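You operate a simulated robot arm through the tools that you are given. There is no shell and no other tool.

The job below is to be done with a simulated robot arm. You get a single attempt, and the scene is never put back.

JOB
Wind about 30 m at speed 2 and put the brake on.
Fine: zero the counter first; stop the winder before you brake.

It is judged by the outcome, as a careful person would: the job done as asked, and still so three seconds after it is handed in. It fails if anything else is knocked over, pushed out of place, dropped, spilled or broken.

ROBOT AND FRAMES
A 7-joint arm with a fingered hand, fixed in place. Base frame: the origin is on the floor under the middle of its stand, x ahead of it, y to its left, z up. Lengths are in cm, angles in rad, forces in N, time in s.
It reaches about 133.3 cm from its shoulder. Its first joint turns from -1.204 to 3.002 rad. Payload 5 kg.
Tool frame: the origin (TCP) lies between the finger pads and is the grasp point; the fingertips stand 3.2 cm ahead of it; z points along the fingers, y is the line along which they close. The gripper opens to 16 cm; its body begins 8.9 cm behind the TCP. The gripper is a hand of 3 fingers: y runs from the thumb to the fingers, the wrist lies at [0, 0, -25.2] in the tool frame, and closing takes about 1.5 s.
Orientation is that of the tool frame in the base frame, as a unit quaternion [w, x, y, z]. With the fingers straight down and closing along the base's y, the tool's x points along the base's -x, its y along +y and its z along -z.

CONTROLS
- The arm moves only by the tool move_arm. Its argument "plan" is a list that holds one entry, the list of rows, each a list of 6 numbers: the shift along the base's x, y, z in cm, then the turn, a rotation vector about the base's x, y, z in degrees. In form: [[[dx, dy, dz, ax, ay, az], ...]]. A call has 1 to 20 rows; each row is the pose to reach, as a shift and turn from the pose commanded when the call began. "jaw" is the gripper command, from -1 (shut) to 1 (fully open), values between in proportion, set as the call begins (left out, the last holds). A row lasts 0.2 s, in which the tool goes at most 5 cm and 0.15 rad; a call with a longer step from one row to the next is refused whole, and so is a gripper value outside its range. Where a pose cannot be reached the arm comes as near as it can. A force on the tool above 40 N (or 10 N above the force at the start of the call, whichever is more), or a blocked arm, ends the call early, and 0.2 s more pass. Each finger travels about 10.8 cm/s and halts on what it meets, pressing with about 23 N; the grip force reading is that of the motor and also rises with nothing between the fingers. The clock runs only during rows and for 0.2 s after the last one: add rows that repeat a pose to give the fingers time. It gives the time, the measured TCP pose, the force on the tool (base axes), the opening and the grip force at its end, in the units of the frame above (readings bear some noise), with the torque about the TCP (base axes, N m) and any sound that the robot's microphone picked up, and new pictures: "views" is both (left out), scene, wrist or none.
- Cameras (640 x 400 px; columns grow to the right, rows downward): "scene" is fixed at [5.02, 49.95, 151.92]; the picture's right is [-0.84, -0.54, 0.00], its down [-0.23, 0.36, -0.90] and it looks along [0.48, -0.76, -0.43] (base axes); focal length 351 px, centre (320, 200). "wrist" rides on the gripper at [6.5, -0.4, -11.6] in the tool frame; the picture's right is [0.06, 1.00, 0.00], its down [-0.87, 0.05, -0.49] and it looks along [-0.49, 0.03, 0.87] (tool axes); focal length 261 px, centre (320, 200). There is no depth. A picture from a camera that has moved, and an enlarged one, comes with that camera's place and axes in the base frame and with its lens.
- lift_body(by): slides the trunk up (or, below 0, down) by that many cm; the arm rides with it, the base frame stays. It gives what a move gives, with no picture.
- hand_shape(shape): the hand has 3 fingers and takes this shape, open, in about a second: jaw (thumb against the fingers, like two jaws); tri (thumb and two fingers); tip (a fingertip pinch); poke (one finger out to press); point (the index stretched); flat (the hand flat); cup (the hand cupped); fist (a fist). The gripper value then closes the fingers along that shape, each until it touches; the sizes above hold for jaw. It gives what a move gives, with no picture.
- close_up(camera, box): a new picture of the part [left, top, right, bottom] of that camera's present view, enlarged. No time passes.
- sign_off(): hands the job in; it is judged then, once.

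Nothing tells you positions but the pictures and the camera data. Unless the task says otherwise, let go and move clear before handing in.

The tools are called after ">>>" as name(argument=value, ...) on one line, values as JSON. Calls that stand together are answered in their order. move_arm: Moves the arm, as the interface text tells. Its arguments: {"type":"object","properties":{"plan":{"type":"array"},"jaw":{"type":"number"},"views":{"type":"string","enum":["both","scene","wrist","none"]}},"required":["plan"]} The other tools are called the same way: lift_body (by) moves the trunk up or down; hand_shape (shape) gives the hand a shape; close_up (camera, box) takes an enlarged picture of a part of a camera's view; sign_off () hands the job in.

At the start:

```text
t: 0.0
position: [46.49, -65.2, 114.04]
tcp_rot: [0.0, 0.0, 1.0, 0.0]
force: [0.0, -0.3, -0.6]
torque: [-0.02, 0.0, -0.03]
gripper_width: 15.97
gripper_force: 0.1
shape: jaw
trunk travel left (down, up): [-52.5, 41.5]
```

scene: 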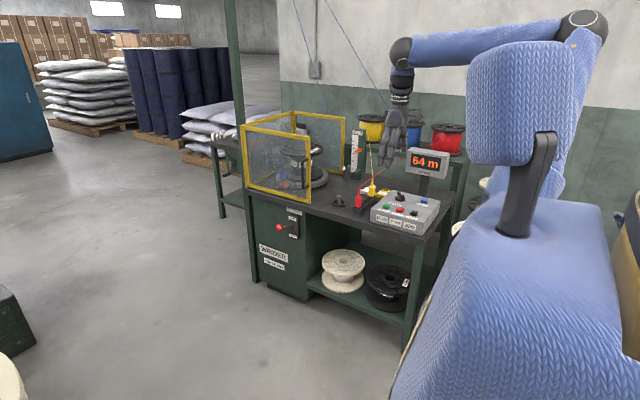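
wrist: 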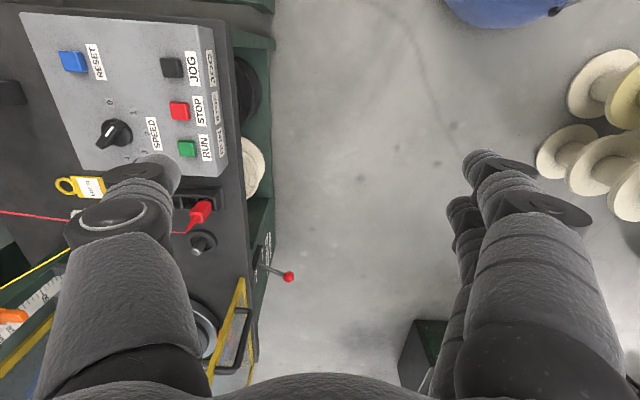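

I see a winder bench with a control box (RESET, JOG, STOP, RUN, SPEED knob), a counter reading 64 m, a caged winder and a red-knobbed lever at the bench front, probably the brake. I'll take close-ups to read the labels before moving.

>>> close_up(camera="scene", box=[340, 130, 460, 240])

>>> close_up(camera="scene", box=[230, 190, 350, 290])

>>> close_up(camera="scene", box=[230, 100, 380, 210])

>>> close_up(camera="wrist", box=[0, 0, 300, 200])

>>> close_up(camera="wrist", box=[0, 150, 320, 400])

```text
3.64 times, centred on (400, 185) of scene
camera zoom: at [5.02, 49.95, 151.92], right [-0.84, -0.54, 0.0], down [-0.23, 0.36, -0.9], along [0.48, -0.76, -0.43], focal length 1275 px, centre (29, 254)
```

zoom: 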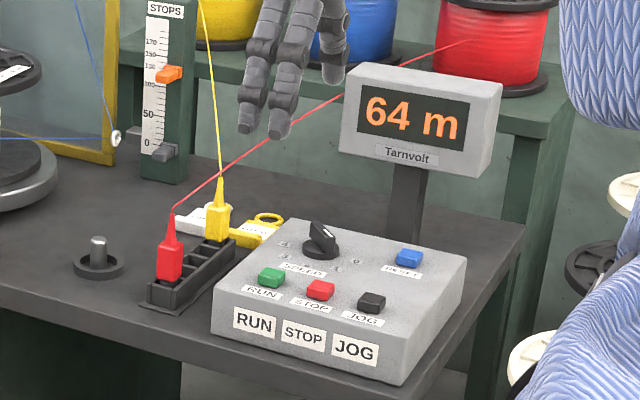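

```text
4.00 times, centred on (290, 240) of scene
camera zoom: at [5.02, 49.95, 151.92], right [-0.84, -0.54, 0.0], down [-0.23, 0.36, -0.9], along [0.48, -0.76, -0.43], focal length 1403 px, centre (440, 40)
```

zoom: 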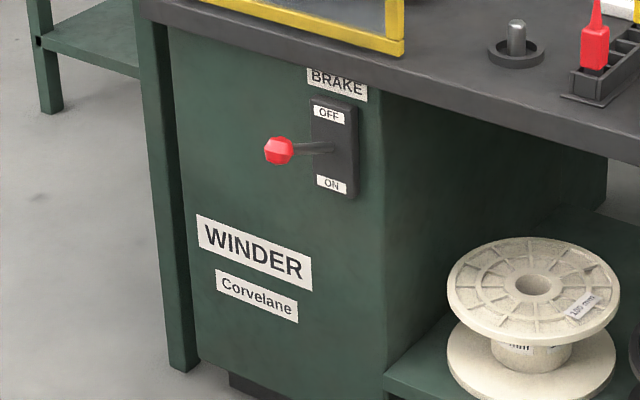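

```text
3.64 times, centred on (305, 155) of scene
camera zoom: at [5.02, 49.95, 151.92], right [-0.84, -0.54, 0.0], down [-0.23, 0.36, -0.9], along [0.48, -0.76, -0.43], focal length 1275 px, centre (374, 364)
```

zoom: 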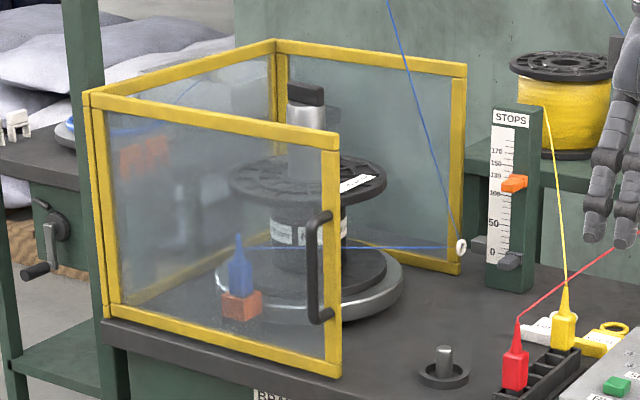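

```text
2.00 times, centred on (150, 100) of wrist
camera zoom: at [40.0, -65.54, 125.74], right [-0.06, 1.0, 0.0], down [0.87, 0.05, 0.49], along [0.49, 0.03, -0.87], focal length 521 px, centre (660, 400)
```

zoom: 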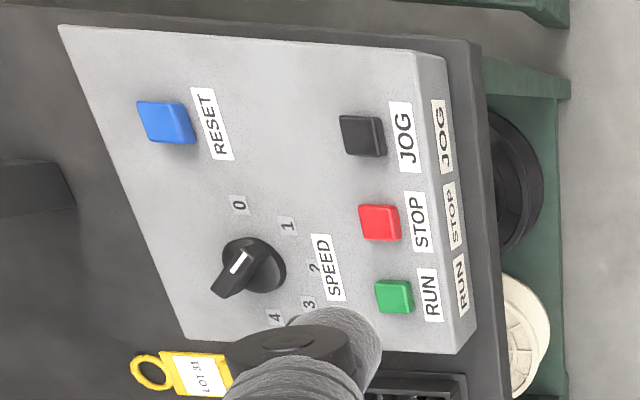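

```text
1.60 times, centred on (160, 275) of wrist
camera zoom: at [40.0, -65.54, 125.74], right [-0.06, 1.0, 0.0], down [0.87, 0.05, 0.49], along [0.49, 0.03, -0.87], focal length 417 px, centre (576, 80)
```

zoom: 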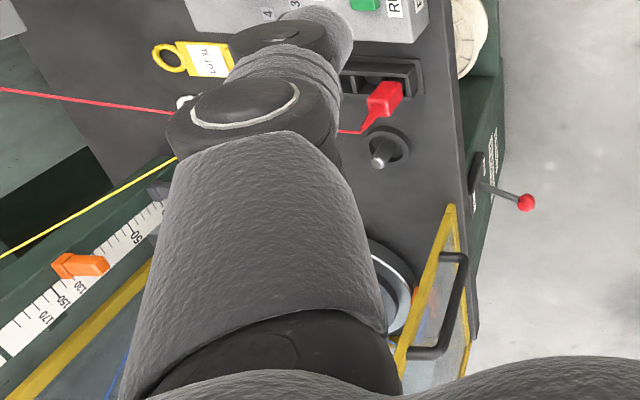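

The counter reads 64 m, the brake lever looks up at OFF, and the blue wire is already threaded on the caged spool. Next I'll check the speed dial, the guard door and the brake lever more closely.

>>> close_up(camera="scene", box=[380, 182, 440, 219])

>>> close_up(camera="wrist", box=[70, 80, 190, 170])

>>> close_up(camera="scene", box=[265, 195, 325, 245])

>>> close_up(camera="scene", box=[235, 105, 355, 205])

```text
10.67 times, centred on (410, 200) of scene
camera zoom: at [5.02, 49.95, 151.92], right [-0.84, -0.54, 0.0], down [-0.23, 0.36, -0.9], along [0.48, -0.76, -0.43], focal length 3741 px, centre (-640, 195)
```

zoom: 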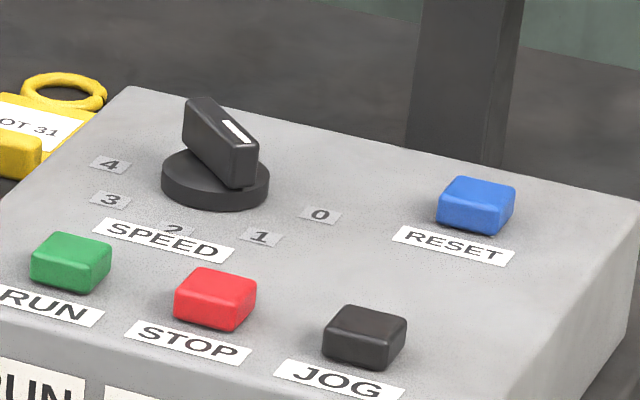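

```text
4.44 times, centred on (130, 125) of wrist
camera zoom: at [40.0, -65.54, 125.74], right [-0.06, 1.0, 0.0], down [0.87, 0.05, 0.49], along [0.49, 0.03, -0.87], focal length 1158 px, centre (1164, 533)
```

zoom: 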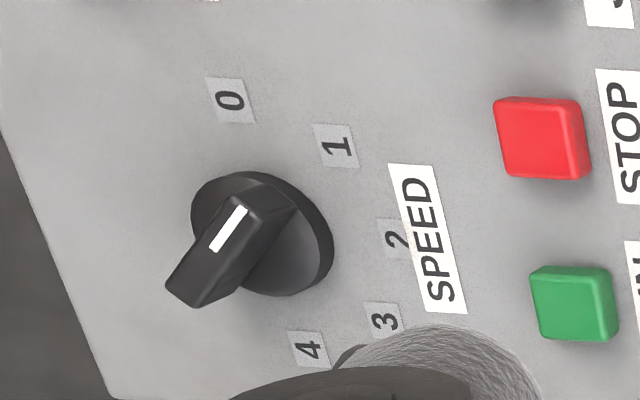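

```text
8.00 times, centred on (295, 220) of scene
camera zoom: at [5.02, 49.95, 151.92], right [-0.84, -0.54, 0.0], down [-0.23, 0.36, -0.9], along [0.48, -0.76, -0.43], focal length 2806 px, centre (520, 40)
```

zoom: 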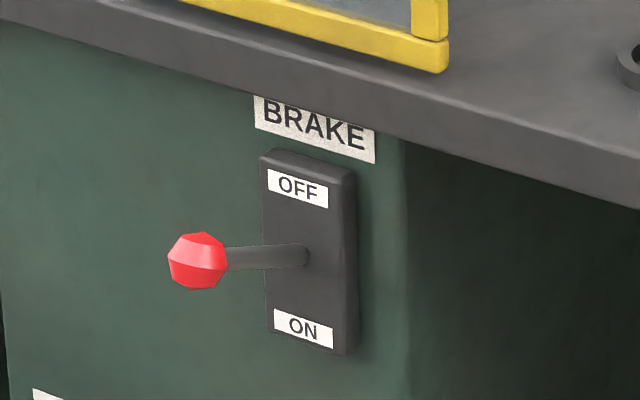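

```text
4.00 times, centred on (295, 155) of scene
camera zoom: at [5.02, 49.95, 151.92], right [-0.84, -0.54, 0.0], down [-0.23, 0.36, -0.9], along [0.48, -0.76, -0.43], focal length 1403 px, centre (420, 380)
```

zoom: 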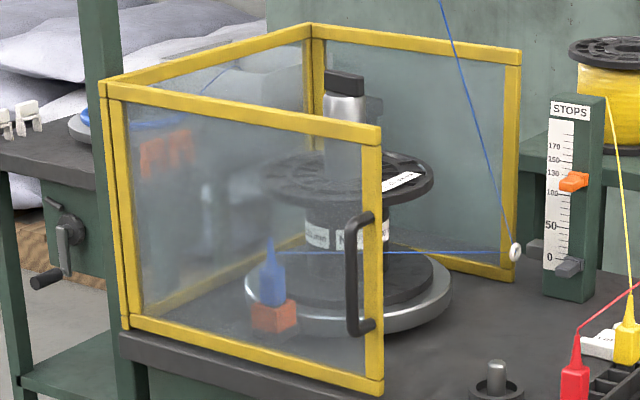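

The speed pointer's white mark sits at "1", and I place the knob at about (53, -98, 83). RUN is at about (55, -85, 83) and the brake knob at about (107, -72, 61), tilted up at OFF. I'll move above the speed knob with the hand turned -45° so the fingers straddle the pointer bar, then look again.

>>> move_arm(plan=[[[0.86, -4.1, -1, 0, 0, -5.6], [1.7, -8.2, -2, 0, 0, -11.2], [2.6, -12.3, -3, 0, 0, -16.9], [3.5, -16.4, -4, 0, 0, -22.5], [4.3, -20.5, -5, 0, 0, -28.1], [5.2, -24.6, -6, 0, 0, -33.7], [6.0, -28.7, -7, 0, 0, -39.4], [6.9, -33, -8, 0, 0, -45]]], jaw=0.1, views="both")

```text
t: 1.8
position: [53.76, -98.12, 106.12]
tcp_rot: [-0.002, 0.384, 0.923, 0.0]
force: [0.1, -0.2, 0.2]
torque: [0.04, -0.03, -0.03]
gripper_width: 8.87
gripper_force: 0.0
shape: jaw
trunk travel left (down, up): [-52.5, 41.5]
camera wrist: at [48.98, -93.79, 117.76], right [0.66, 0.75, 0.0], down [0.65, -0.58, 0.49], along [0.37, -0.33, -0.87], focal length 261 px, centre (320, 200)
```

scene: 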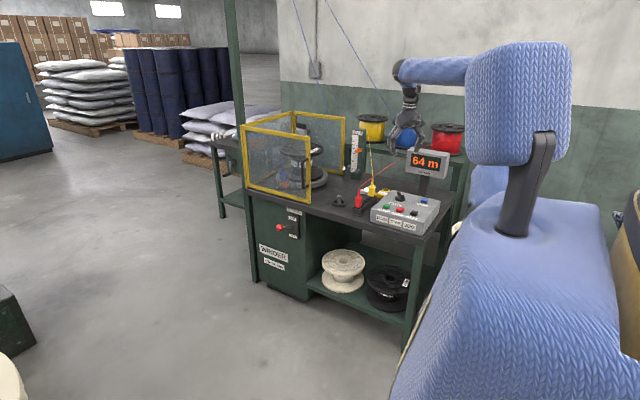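
wrist: 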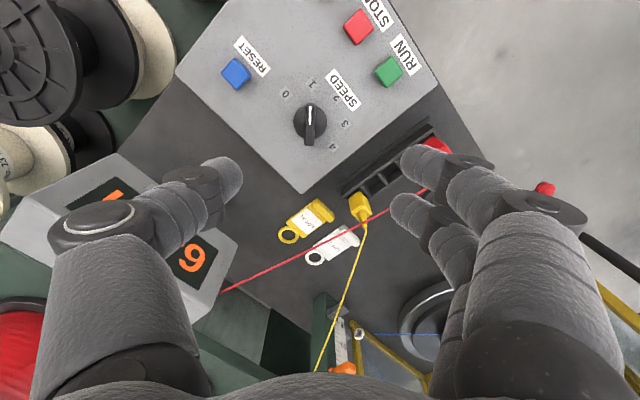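

The hand is now almost straight above the speed knob with its pointer bar aligned to the hand, and the red wire runs about 15 cm away on the far side. I'll zoom in to fix the knob centre exactly.

>>> close_up(camera="wrist", box=[210, 30, 420, 200])

>>> close_up(camera="scene", box=[360, 110, 460, 240])

```text
2.35 times, centred on (315, 115) of wrist
camera zoom: at [48.98, -93.79, 117.76], right [0.66, 0.75, 0.0], down [0.65, -0.58, 0.49], along [0.37, -0.33, -0.87], focal length 613 px, centre (332, 400)
```

zoom: 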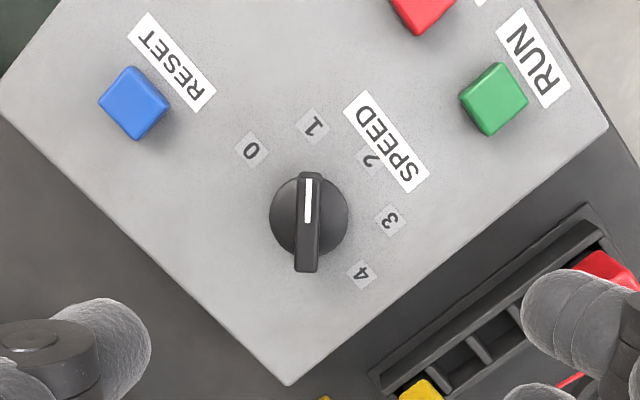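

```text
3.08 times, centred on (410, 175) of scene
camera zoom: at [5.02, 49.95, 151.92], right [-0.84, -0.54, 0.0], down [-0.23, 0.36, -0.9], along [0.48, -0.76, -0.43], focal length 1079 px, centre (43, 277)
```

zoom: 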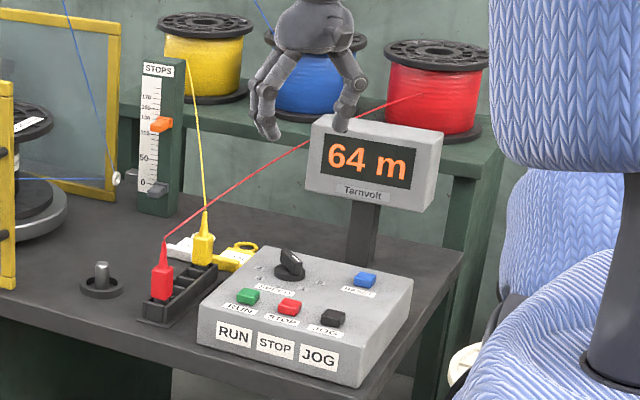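

The knob centre works out to about (54.4, -100.4), with the disc top at z ≈ 81. I'll shift over it and lower partway to confirm the alignment.

>>> move_arm(plan=[[[0.3, -1.1, -4, 0, 0, 0], [0.6, -2.2, -8, 0, 0, 0], [0.6, -2.2, -12, 0, 0, 0], [0.6, -2.2, -15, 0, 0, 0], [0.6, -2.2, -15, 0, 0, 0]]], jaw=-0.1, views="both")

>>> close_up(camera="wrist", box=[220, 80, 420, 240])

>>> close_up(camera="scene", box=[360, 130, 460, 230])

```text
t: 3.0
position: [54.25, -100.22, 90.99]
tcp_rot: [0.0, 0.383, 0.924, 0.0]
force: [0.3, 0.3, -1.0]
torque: [0.02, 0.0, 0.06]
gripper_width: 7.26
gripper_force: 0.1
shape: jaw
trunk travel left (down, up): [-52.5, 41.5]
camera wrist: at [49.31, -95.9, 102.67], right [0.66, 0.75, 0.0], down [0.65, -0.58, 0.49], along [0.37, -0.33, -0.87], focal length 261 px, centre (320, 200)
```

scene: 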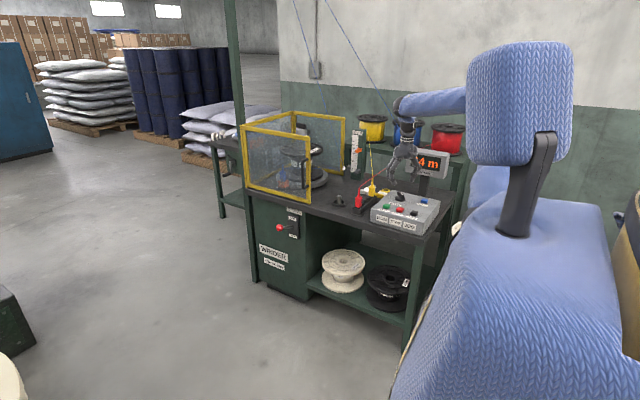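
wrist: 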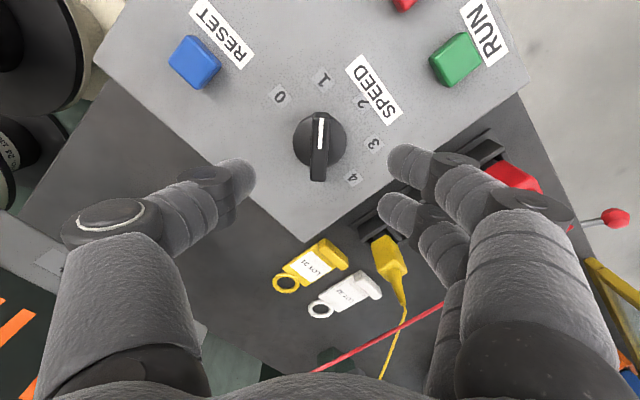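

```text
2.50 times, centred on (320, 160) of wrist
camera zoom: at [49.31, -95.9, 102.67], right [0.66, 0.75, 0.0], down [0.65, -0.58, 0.49], along [0.37, -0.33, -0.87], focal length 652 px, centre (320, 300)
```

zoom: 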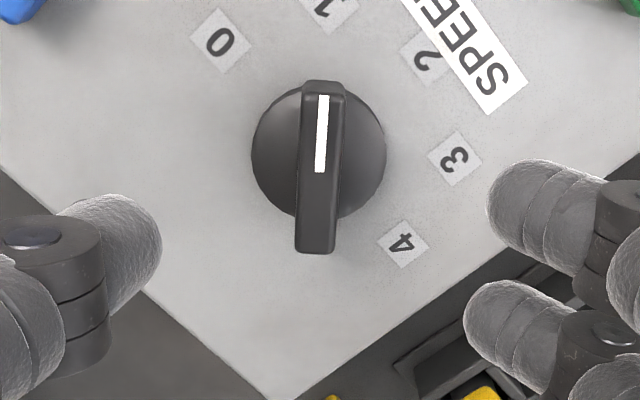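

```text
4.00 times, centred on (410, 180) of scene
camera zoom: at [5.02, 49.95, 151.92], right [-0.84, -0.54, 0.0], down [-0.23, 0.36, -0.9], along [0.48, -0.76, -0.43], focal length 1403 px, centre (-40, 280)
```

zoom: 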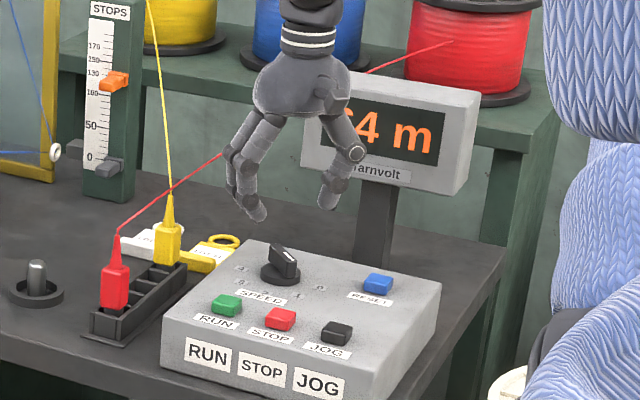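

The TCP is directly over the knob, with the disc top at z ≈ 80.3 and the bar top near 82.4. I'll lower to z ≈ 84.2 and close gently on the bar.

>>> move_arm(plan=[[[0.1, -0.2, -2, 0, 0, 0], [0.1, -0.2, -4, 0, 0, 0], [0.1, -0.2, -5.5, 0, 0, 0], [0.1, -0.2, -6.7, 0, 0, 0], [0.1, -0.2, -6.7, 0, 0, 0]]], views="both")

>>> close_up(camera="wrist", box=[220, 80, 420, 240])

>>> close_up(camera="scene", box=[370, 160, 450, 230])

```text
t: 4.2
position: [54.2, -100.33, 84.31]
tcp_rot: [-0.001, 0.382, 0.924, -0.001]
force: [0.2, 0.4, 0.0]
torque: [-0.02, -0.02, 0.01]
gripper_width: 7.25
gripper_force: 0.0
shape: jaw
trunk travel left (down, up): [-52.5, 41.5]
camera wrist: at [49.35, -96.11, 95.99], right [0.66, 0.75, 0.0], down [0.65, -0.58, 0.49], along [0.37, -0.33, -0.87], focal length 261 px, centre (320, 200)
```

scene: 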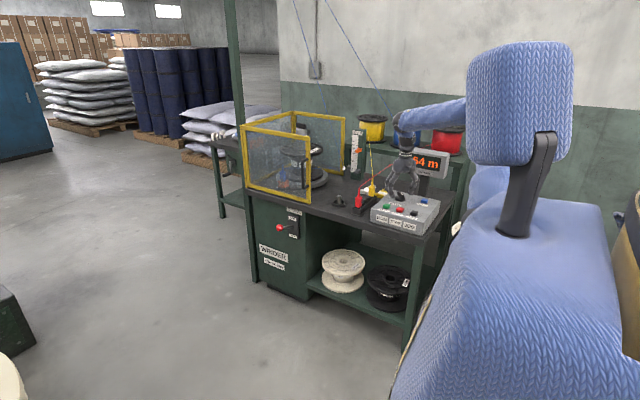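
wrist: 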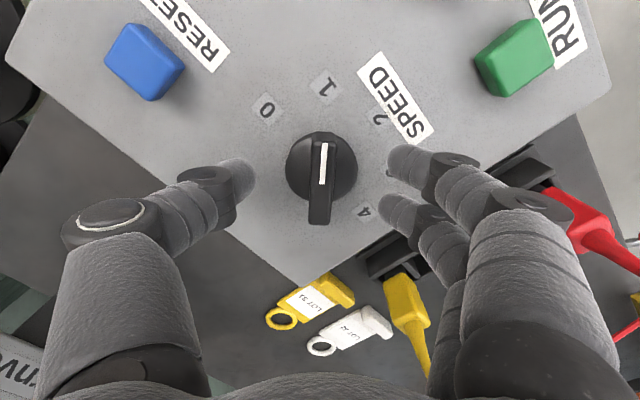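

```text
2.50 times, centred on (320, 160) of wrist
camera zoom: at [49.35, -96.11, 95.99], right [0.66, 0.75, 0.0], down [0.65, -0.58, 0.49], along [0.37, -0.33, -0.87], focal length 652 px, centre (320, 300)
```

zoom: 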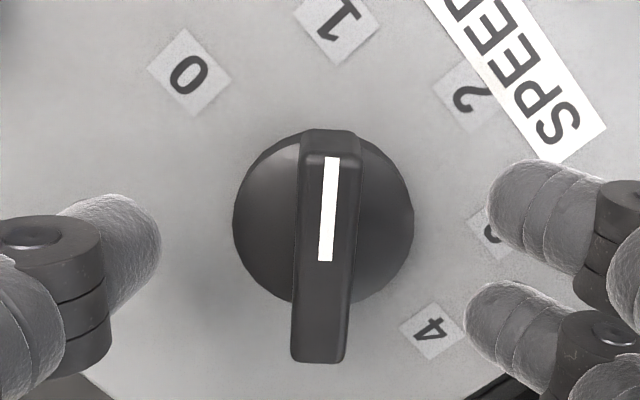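

```text
5.71 times, centred on (410, 195) of scene
camera zoom: at [5.02, 49.95, 151.92], right [-0.84, -0.54, 0.0], down [-0.23, 0.36, -0.9], along [0.48, -0.76, -0.43], focal length 2004 px, centre (-194, 229)
```

zoom: 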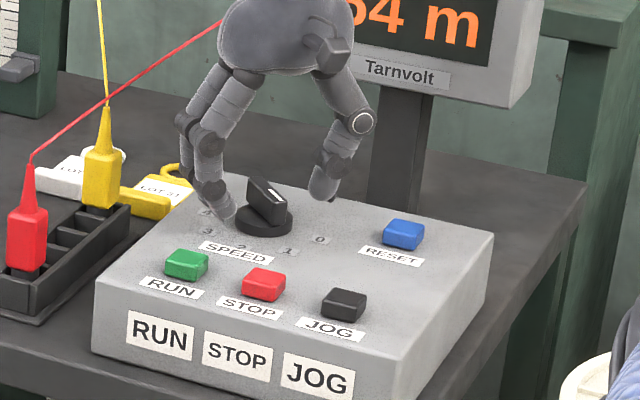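

The fingers straddle the bar at the right height, so I'll close on it now.

>>> move_arm(plan=[[[0, 0, 0, 0, 0, 0], [0, 0, 0, 0, 0, 0], [0, 0, 0, 0, 0, 0], [0, 0, 0, 0, 0, 0], [0, 0, 0, 0, 0, 0]]], jaw=-1, views="both")

>>> close_up(camera="wrist", box=[220, 80, 420, 240])

>>> close_up(camera="scene", box=[370, 160, 450, 230])

```text
t: 5.4
position: [54.25, -100.44, 84.41]
tcp_rot: [0.0, 0.383, 0.924, 0.0]
force: [1.8, 1.0, -2.1]
torque: [0.01, -0.08, -0.01]
gripper_width: 0.85
gripper_force: 23.6
shape: jaw
trunk travel left (down, up): [-52.5, 41.5]
camera wrist: at [49.36, -96.12, 95.97], right [0.66, 0.75, 0.0], down [0.65, -0.58, 0.49], along [0.37, -0.32, -0.87], focal length 261 px, centre (320, 200)
```

scene: 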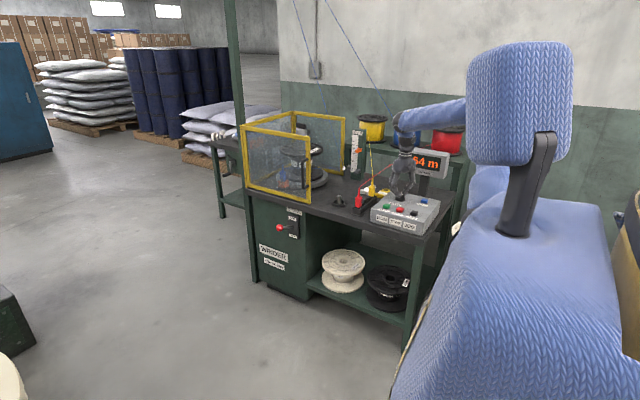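
wrist: 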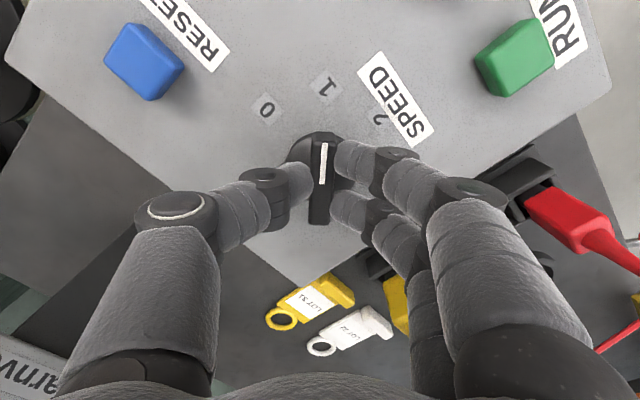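

```text
2.50 times, centred on (320, 160) of wrist
camera zoom: at [49.36, -96.12, 95.97], right [0.66, 0.75, 0.0], down [0.65, -0.58, 0.49], along [0.37, -0.32, -0.87], focal length 652 px, centre (320, 300)
```

zoom: 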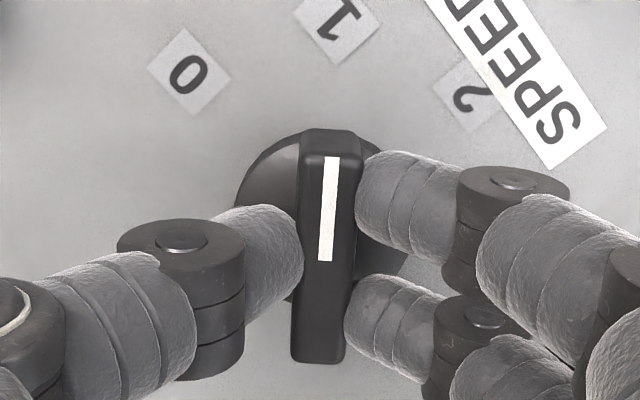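

```text
5.71 times, centred on (410, 195) of scene
camera zoom: at [5.02, 49.95, 151.92], right [-0.84, -0.54, 0.0], down [-0.23, 0.36, -0.9], along [0.48, -0.76, -0.43], focal length 2004 px, centre (-194, 229)
```

zoom: 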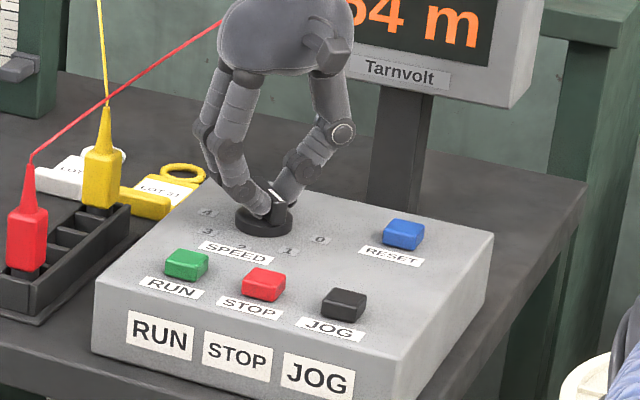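

I have a firm grip on the pointer bar. I'll turn it -45° (clockwise from above) from 1 to 2.

>>> move_arm(plan=[[[0, 0, 0, 0, 0, -6], [0, 0, 0, 0, 0, -12], [0, 0, 0, 0, 0, -18], [0, 0, 0, 0, 0, -24], [0, 0, 0, 0, 0, -30], [0, 0, 0, 0, 0, -36], [0, 0, 0, 0, 0, -42], [0, 0, 0, 0, 0, -46], [0, 0, 0, 0, 0, -46]]], views="both")

>>> close_up(camera="wrist", box=[220, 80, 420, 240])

>>> close_up(camera="scene", box=[370, 160, 450, 230])

```text
t: 7.4
position: [54.18, -100.33, 84.32]
tcp_rot: [-0.001, 0.713, 0.701, -0.001]
force: [12.1, 23.8, -5.5]
torque: [0.51, -0.33, 0.08]
gripper_width: 0.84
gripper_force: 23.2
shape: jaw
trunk travel left (down, up): [-52.5, 41.5]
camera wrist: at [53.95, -93.87, 96.0], right [1.0, 0.04, 0.0], down [0.04, -0.87, 0.49], along [0.02, -0.49, -0.87], focal length 261 px, centre (320, 200)
```

scene: 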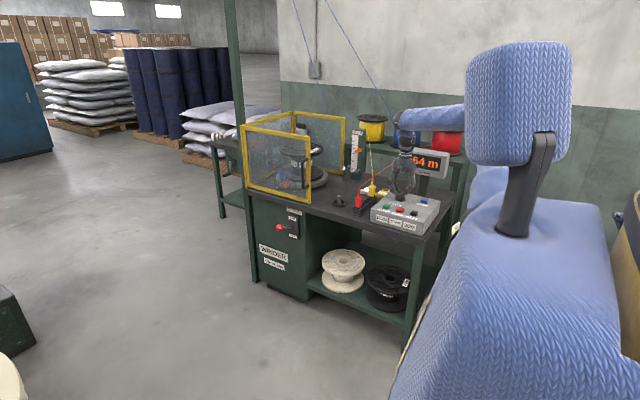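
wrist: 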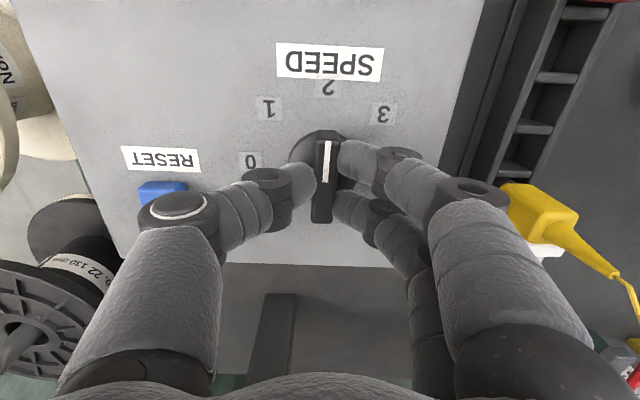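

```text
2.50 times, centred on (320, 160) of wrist
camera zoom: at [53.95, -93.87, 96.0], right [1.0, 0.04, 0.0], down [0.04, -0.87, 0.49], along [0.02, -0.49, -0.87], focal length 652 px, centre (320, 300)
```

zoom: 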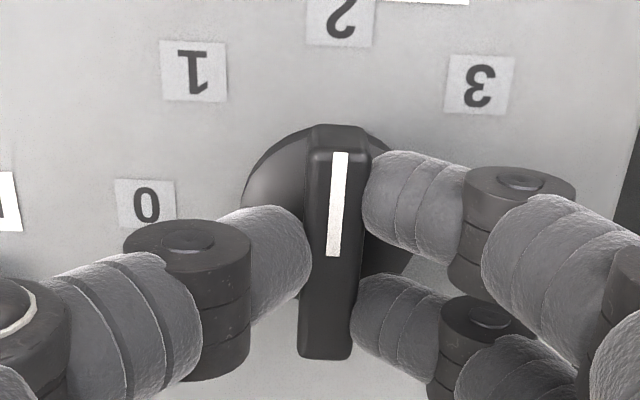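

```text
5.71 times, centred on (410, 195) of scene
camera zoom: at [5.02, 49.95, 151.92], right [-0.84, -0.54, 0.0], down [-0.23, 0.36, -0.9], along [0.48, -0.76, -0.43], focal length 2004 px, centre (-194, 229)
```

zoom: 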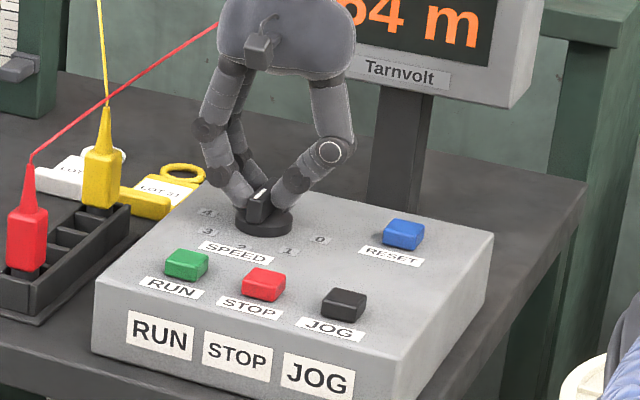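

The pointer now lines up with "2". I'll open the fingers and rise straight up, then confirm the setting.

>>> move_arm(plan=[[[0, 0, 0, 0, 0, 0], [0, 0, 0, 0, 0, 0], [0, 0, 0, 0, 0, 0], [0, 0, 0, 0, 0, 0], [0, 0, 3, 0, 0, 0], [0, 0, 7, 0, 0, 0], [0, 0, 11, 0, 0, 0], [0, 0, 15, 0, 0, 0], [0, 0, 19, 0, 0, 0]]], jaw=-0.1, views="both")

>>> close_up(camera="wrist", box=[200, 20, 440, 200])

>>> close_up(camera="scene", box=[370, 160, 450, 230])

```text
t: 9.4
position: [54.19, -100.54, 103.46]
tcp_rot: [0.0, 0.713, 0.701, 0.0]
force: [0.0, -0.3, 0.6]
torque: [-0.03, 0.01, 0.02]
gripper_width: 7.14
gripper_force: 0.0
shape: jaw
trunk travel left (down, up): [-52.5, 41.5]
camera wrist: at [53.81, -93.95, 115.22], right [1.0, 0.04, 0.0], down [0.04, -0.87, 0.49], along [0.02, -0.49, -0.87], focal length 261 px, centre (320, 200)
```

scene: 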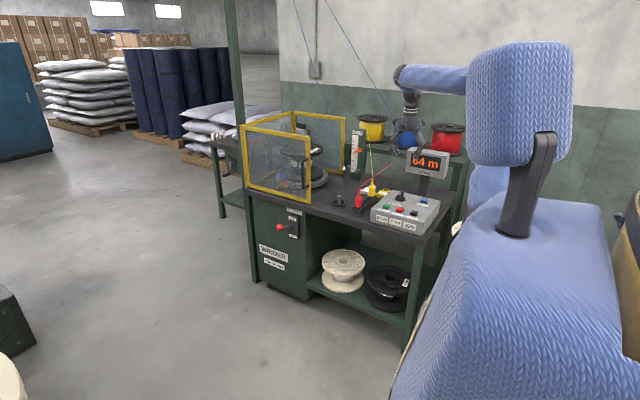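
wrist: 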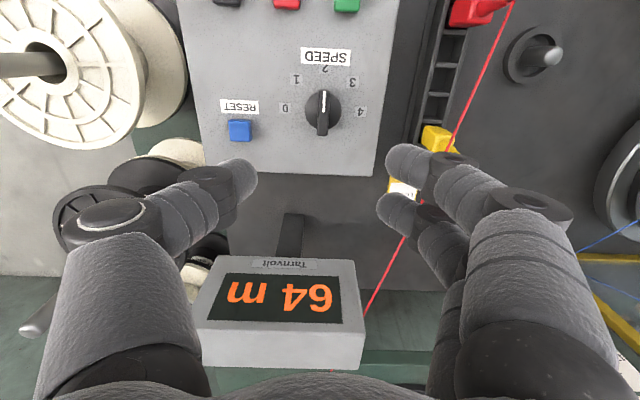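

```text
2.22 times, centred on (320, 110) of wrist
camera zoom: at [53.81, -93.95, 115.22], right [1.0, 0.04, 0.0], down [0.04, -0.87, 0.49], along [0.02, -0.49, -0.87], focal length 579 px, centre (320, 400)
```

zoom: 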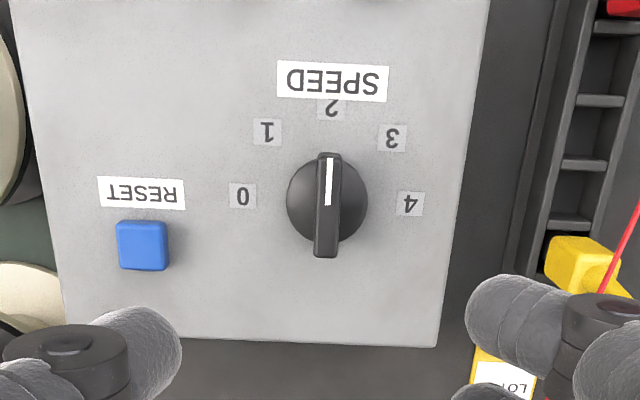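

```text
5.71 times, centred on (410, 195) of scene
camera zoom: at [5.02, 49.95, 151.92], right [-0.84, -0.54, 0.0], down [-0.23, 0.36, -0.9], along [0.48, -0.76, -0.43], focal length 2004 px, centre (-194, 229)
```

zoom: 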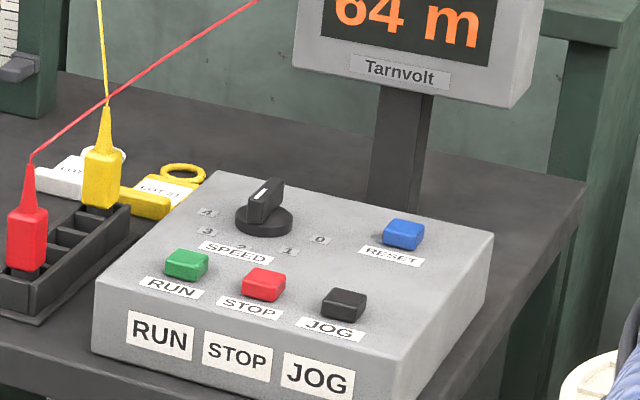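

The dial is confirmed at 2. Now I'll switch to the poke shape and see where the fingertip sits before pressing RESET at about (43.6, -103.2).

>>> hand_shape(shape="poke")

>>> move_arm(plan=[[[0, 0, 0, 0, 0, 0]]], views="both")

>>> close_up(camera="scene", box=[360, 80, 460, 210])

```text
t: 10.3
position: [54.06, -100.49, 103.44]
tcp_rot: [0.0, 0.713, 0.701, 0.0]
force: [0.9, 0.1, -0.4]
torque: [-0.03, 0.02, 0.02]
gripper_width: 0.02
gripper_force: 0.0
shape: poke
trunk travel left (down, up): [-52.5, 41.5]
```

```text
t: 10.7
position: [54.03, -100.53, 103.47]
tcp_rot: [-0.001, 0.713, 0.701, -0.001]
force: [-0.4, 0.0, 0.8]
torque: [0.01, 0.01, -0.02]
gripper_width: 0.0
gripper_force: 0.1
shape: poke
trunk travel left (down, up): [-52.5, 41.5]
camera wrist: at [53.84, -94.04, 115.1], right [1.0, 0.04, 0.0], down [0.04, -0.87, 0.49], along [0.02, -0.49, -0.87], focal length 261 px, centre (320, 200)
```

scene: 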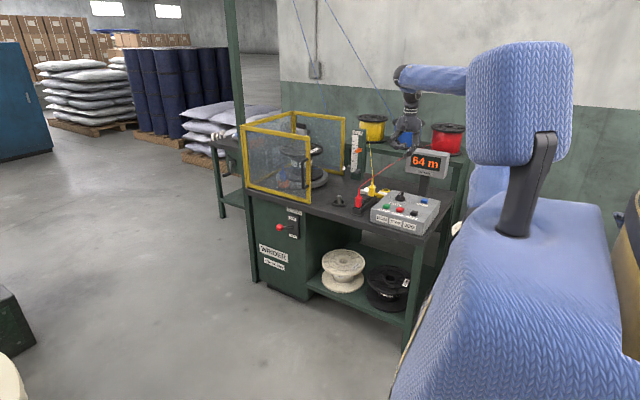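
wrist: 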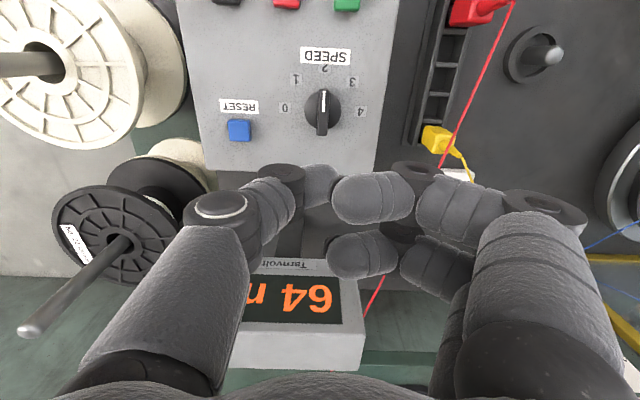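

```text
3.08 times, centred on (410, 145) of scene
camera zoom: at [5.02, 49.95, 151.92], right [-0.84, -0.54, 0.0], down [-0.23, 0.36, -0.9], along [0.48, -0.76, -0.43], focal length 1079 px, centre (43, 369)
```

zoom: 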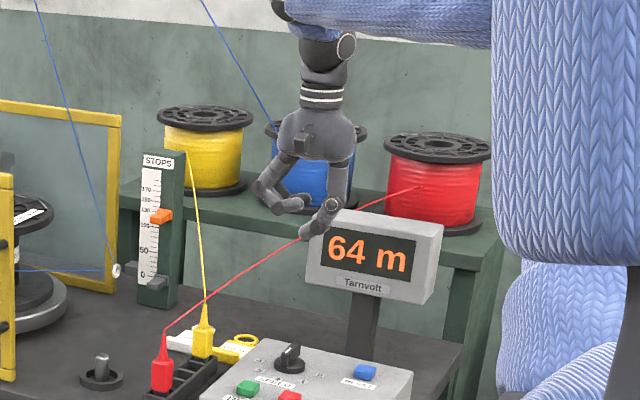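

In poke shape the fingers look partly curled, probably because the old gripper value still holds. I'll set the gripper open and look again.

>>> move_arm(plan=[[[0, 0, 0, 0, 0, 0], [0, 0, 0, 0, 0, 0], [0, 0, 0, 0, 0, 0], [0, 0, 0, 0, 0, 0], [0, 0, 0, 0, 0, 0]]], jaw=1, views="both")

>>> close_up(camera="scene", box=[360, 80, 460, 210])

```text
t: 11.9
position: [54.13, -100.47, 103.53]
tcp_rot: [0.0, 0.713, 0.702, 0.0]
force: [-0.2, -0.2, -0.1]
torque: [-0.04, -0.01, -0.01]
gripper_width: 0.0
gripper_force: 0.1
shape: poke
trunk travel left (down, up): [-52.5, 41.5]
camera wrist: at [53.85, -94.04, 115.1], right [1.0, 0.04, 0.0], down [0.04, -0.87, 0.49], along [0.02, -0.49, -0.87], focal length 261 px, centre (320, 200)
```

scene: 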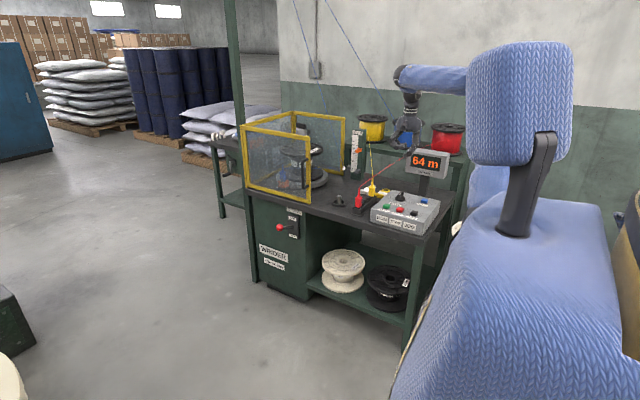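
wrist: 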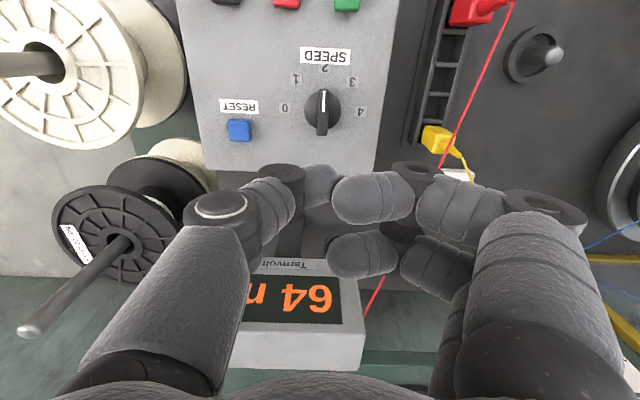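

```text
3.08 times, centred on (410, 145) of scene
camera zoom: at [5.02, 49.95, 151.92], right [-0.84, -0.54, 0.0], down [-0.23, 0.36, -0.9], along [0.48, -0.76, -0.43], focal length 1079 px, centre (43, 369)
```

zoom: 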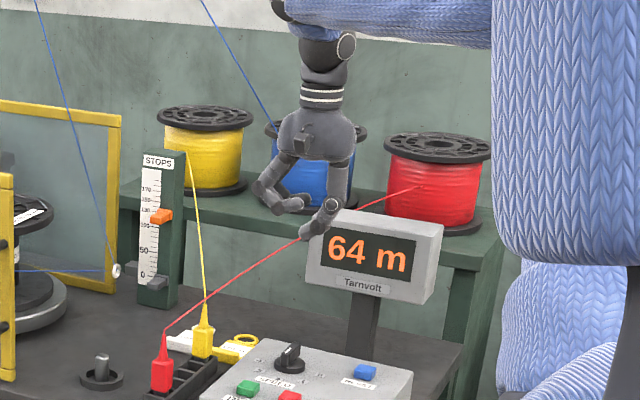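

In poke shape the thumb tip points down along the tool axis about 3 cm ahead of the TCP, with the other two fingers curled above it. I'll go over RESET and lower to just above it, then check.

>>> move_arm(plan=[[[-3.5, -0.9, 0, 0, 0, 0], [-7, -1.8, -2, 0, 0, 0], [-10.5, -2.7, -5, 0, 0, 0], [-10.5, -2.7, -9, 0, 0, 0], [-10.5, -2.7, -13, 0, 0, 0], [-10.5, -2.7, -16.5, 0, 0, 0], [-10.5, -2.7, -16.5, 0, 0, 0]]], views="both")

>>> close_up(camera="scene", box=[380, 150, 450, 220])

>>> close_up(camera="wrist", box=[220, 80, 420, 240])

```text
t: 13.5
position: [43.46, -103.21, 86.84]
tcp_rot: [0.0, 0.713, 0.701, 0.0]
force: [-0.3, 0.8, 0.5]
torque: [-0.01, 0.0, 0.0]
gripper_width: 0.0
gripper_force: 0.0
shape: poke
trunk travel left (down, up): [-52.5, 41.5]
camera wrist: at [43.28, -96.73, 98.6], right [1.0, 0.04, 0.0], down [0.04, -0.87, 0.49], along [0.02, -0.49, -0.87], focal length 261 px, centre (320, 200)
```

scene: 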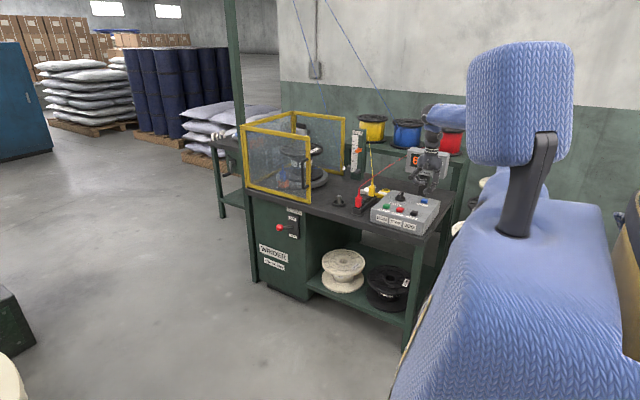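
wrist: 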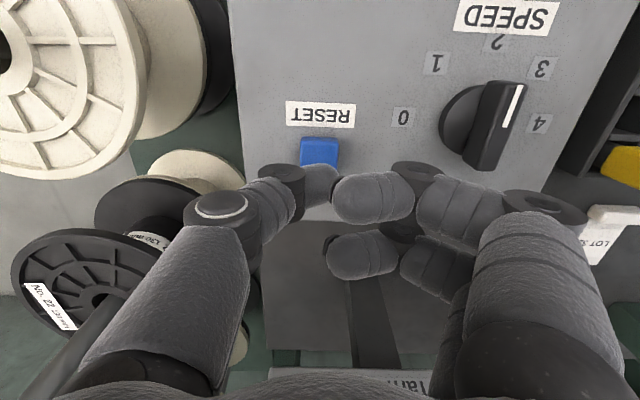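

```text
5.71 times, centred on (415, 185) of scene
camera zoom: at [5.02, 49.95, 151.92], right [-0.84, -0.54, 0.0], down [-0.23, 0.36, -0.9], along [0.48, -0.76, -0.43], focal length 2004 px, centre (-223, 286)
```

zoom: 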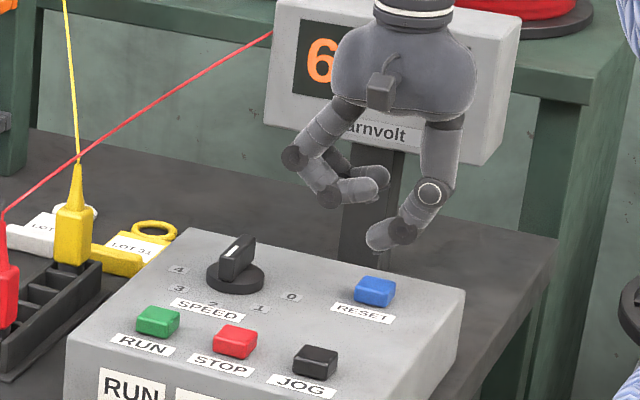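

```text
2.50 times, centred on (320, 160) of wrist
camera zoom: at [43.28, -96.73, 98.6], right [1.0, 0.04, 0.0], down [0.04, -0.87, 0.49], along [0.02, -0.49, -0.87], focal length 652 px, centre (320, 300)
```

zoom: 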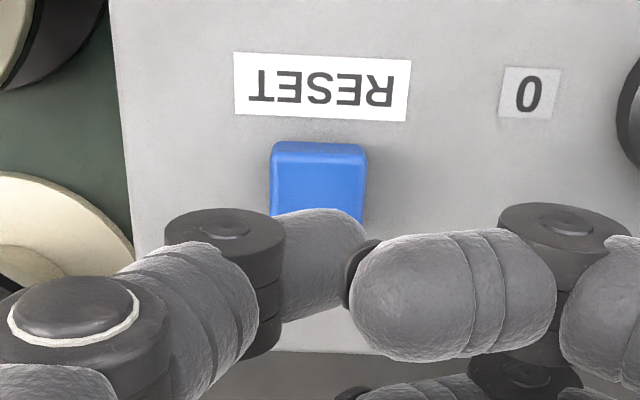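

The thumb tip is about 2.7 cm above the RESET button and lined up with it. I'll press down slowly, watching the force.

>>> move_arm(plan=[[[-0.3, 0, -1.5, 0, 0, 0], [-0.3, 0, -2.4, 0, 0, 0], [-0.3, 0, -2.8, 0, 0, 0], [-0.3, 0, -3.1, 0, 0, 0], [-0.3, 0, -3.1, 0, 0, 0]]], views="both")

>>> close_up(camera="scene", box=[380, 150, 450, 220])

```text
t: 14.7
position: [43.31, -103.22, 83.79]
tcp_rot: [0.0, 0.713, 0.701, 0.0]
force: [0.1, -0.4, 1.2]
torque: [-0.02, 0.0, 0.0]
gripper_width: 0.0
gripper_force: 0.1
shape: poke
trunk travel left (down, up): [-52.5, 41.5]
camera wrist: at [43.05, -96.78, 95.49], right [1.0, 0.04, 0.0], down [0.04, -0.87, 0.49], along [0.02, -0.49, -0.87], focal length 261 px, centre (320, 200)
```

scene: 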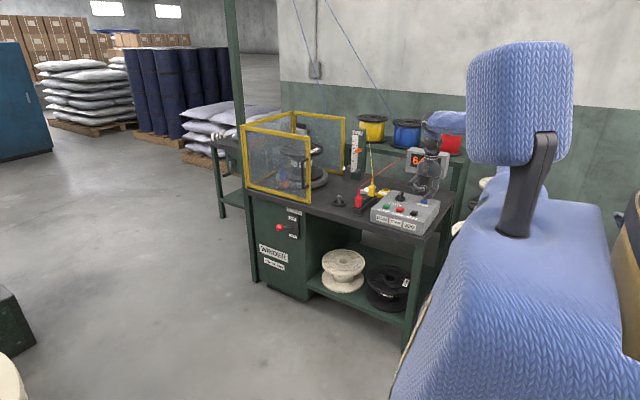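
wrist: 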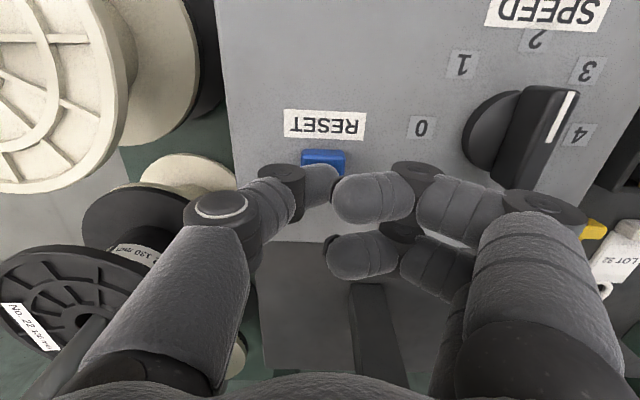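

```text
5.71 times, centred on (415, 185) of scene
camera zoom: at [5.02, 49.95, 151.92], right [-0.84, -0.54, 0.0], down [-0.23, 0.36, -0.9], along [0.48, -0.76, -0.43], focal length 2004 px, centre (-223, 286)
```

zoom: 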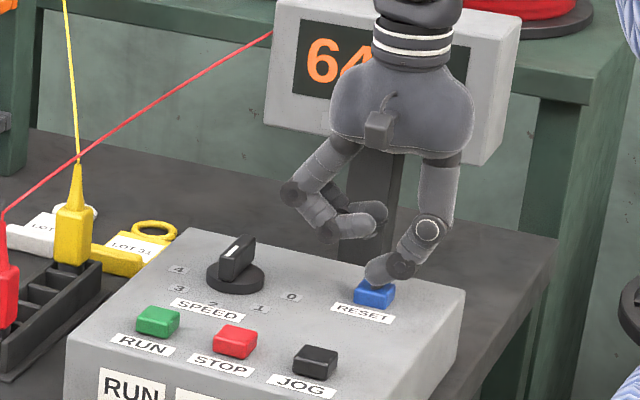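

The tip is right over the button and not yet pressing. I'll continue down in small steps.

>>> move_arm(plan=[[[0, 0.2, -0.3, 0, 0, 0], [0, 0.3, -0.6, 0, 0, 0], [0, 0.3, -0.8, 0, 0, 0], [0, 0.3, -0.8, 0, 0, 0]]], views="scene")

>>> close_up(camera="scene", box=[380, 150, 450, 220])

```text
t: 15.7
position: [43.18, -102.93, 83.13]
tcp_rot: [0.001, 0.714, 0.701, -0.001]
force: [-0.5, -5.1, 17.1]
torque: [-0.1, -0.05, -0.01]
gripper_width: 0.01
gripper_force: 0.1
shape: poke
trunk travel left (down, up): [-52.5, 41.5]
heard: click
```

scene: 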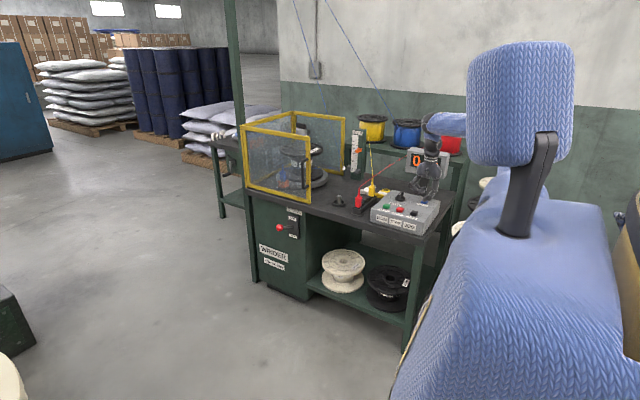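

```text
5.71 times, centred on (415, 185) of scene
camera zoom: at [5.02, 49.95, 151.92], right [-0.84, -0.54, 0.0], down [-0.23, 0.36, -0.9], along [0.48, -0.76, -0.43], focal length 2004 px, centre (-223, 286)
```

zoom: 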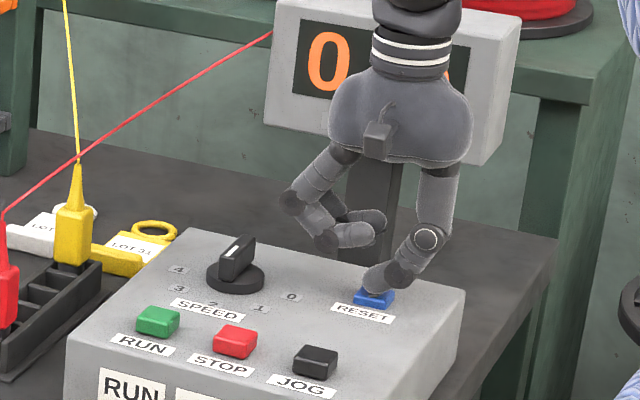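

A click was heard and the counter now shows 0, so it is zeroed. Next I'll rise and hover over STOP first, to check whether the counter stays visible from there.

>>> move_arm(plan=[[[0, 0, 3, 0, 0, 0], [0, 0, 7, 0, 0, 0], [2.1, 4.8, 7, 0, 0, 0], [4.2, 9.6, 6, 0, 0, 0], [6.4, 14.4, 4, 0, 0, 0], [6.4, 14.4, 3, 0, 0, 0]]], views="both")

>>> close_up(camera="scene", box=[370, 140, 460, 230])

>>> close_up(camera="wrist", box=[220, 80, 420, 240])

```text
refused: row 3 steps farther than a row can; nothing moved
```

```text
4.44 times, centred on (415, 185) of scene
camera zoom: at [5.02, 49.95, 151.92], right [-0.84, -0.54, 0.0], down [-0.23, 0.36, -0.9], along [0.48, -0.76, -0.43], focal length 1559 px, centre (-102, 267)
```

zoom: 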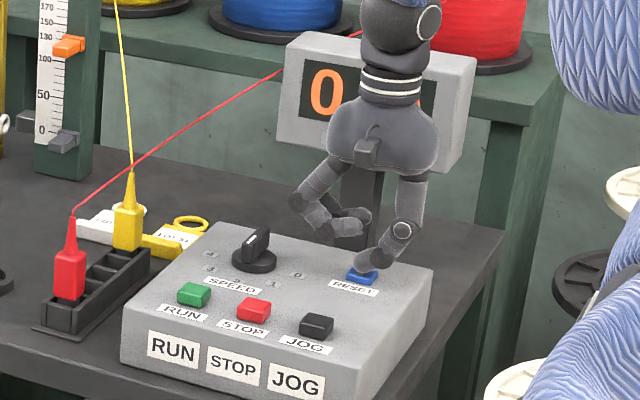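

```text
2.50 times, centred on (320, 160) of wrist
camera zoom: at [42.95, -96.39, 94.84], right [1.0, 0.04, 0.0], down [0.04, -0.87, 0.49], along [0.02, -0.49, -0.87], focal length 652 px, centre (320, 300)
```

zoom: 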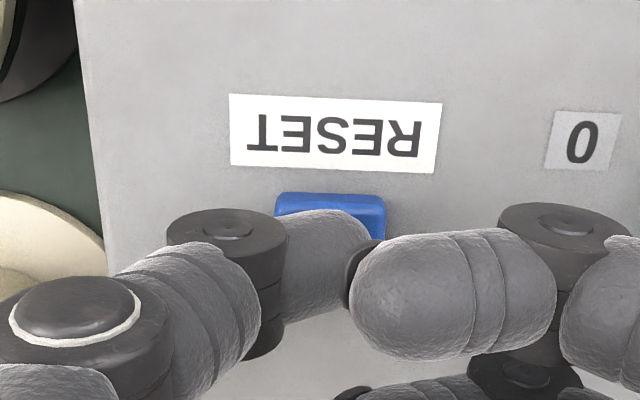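

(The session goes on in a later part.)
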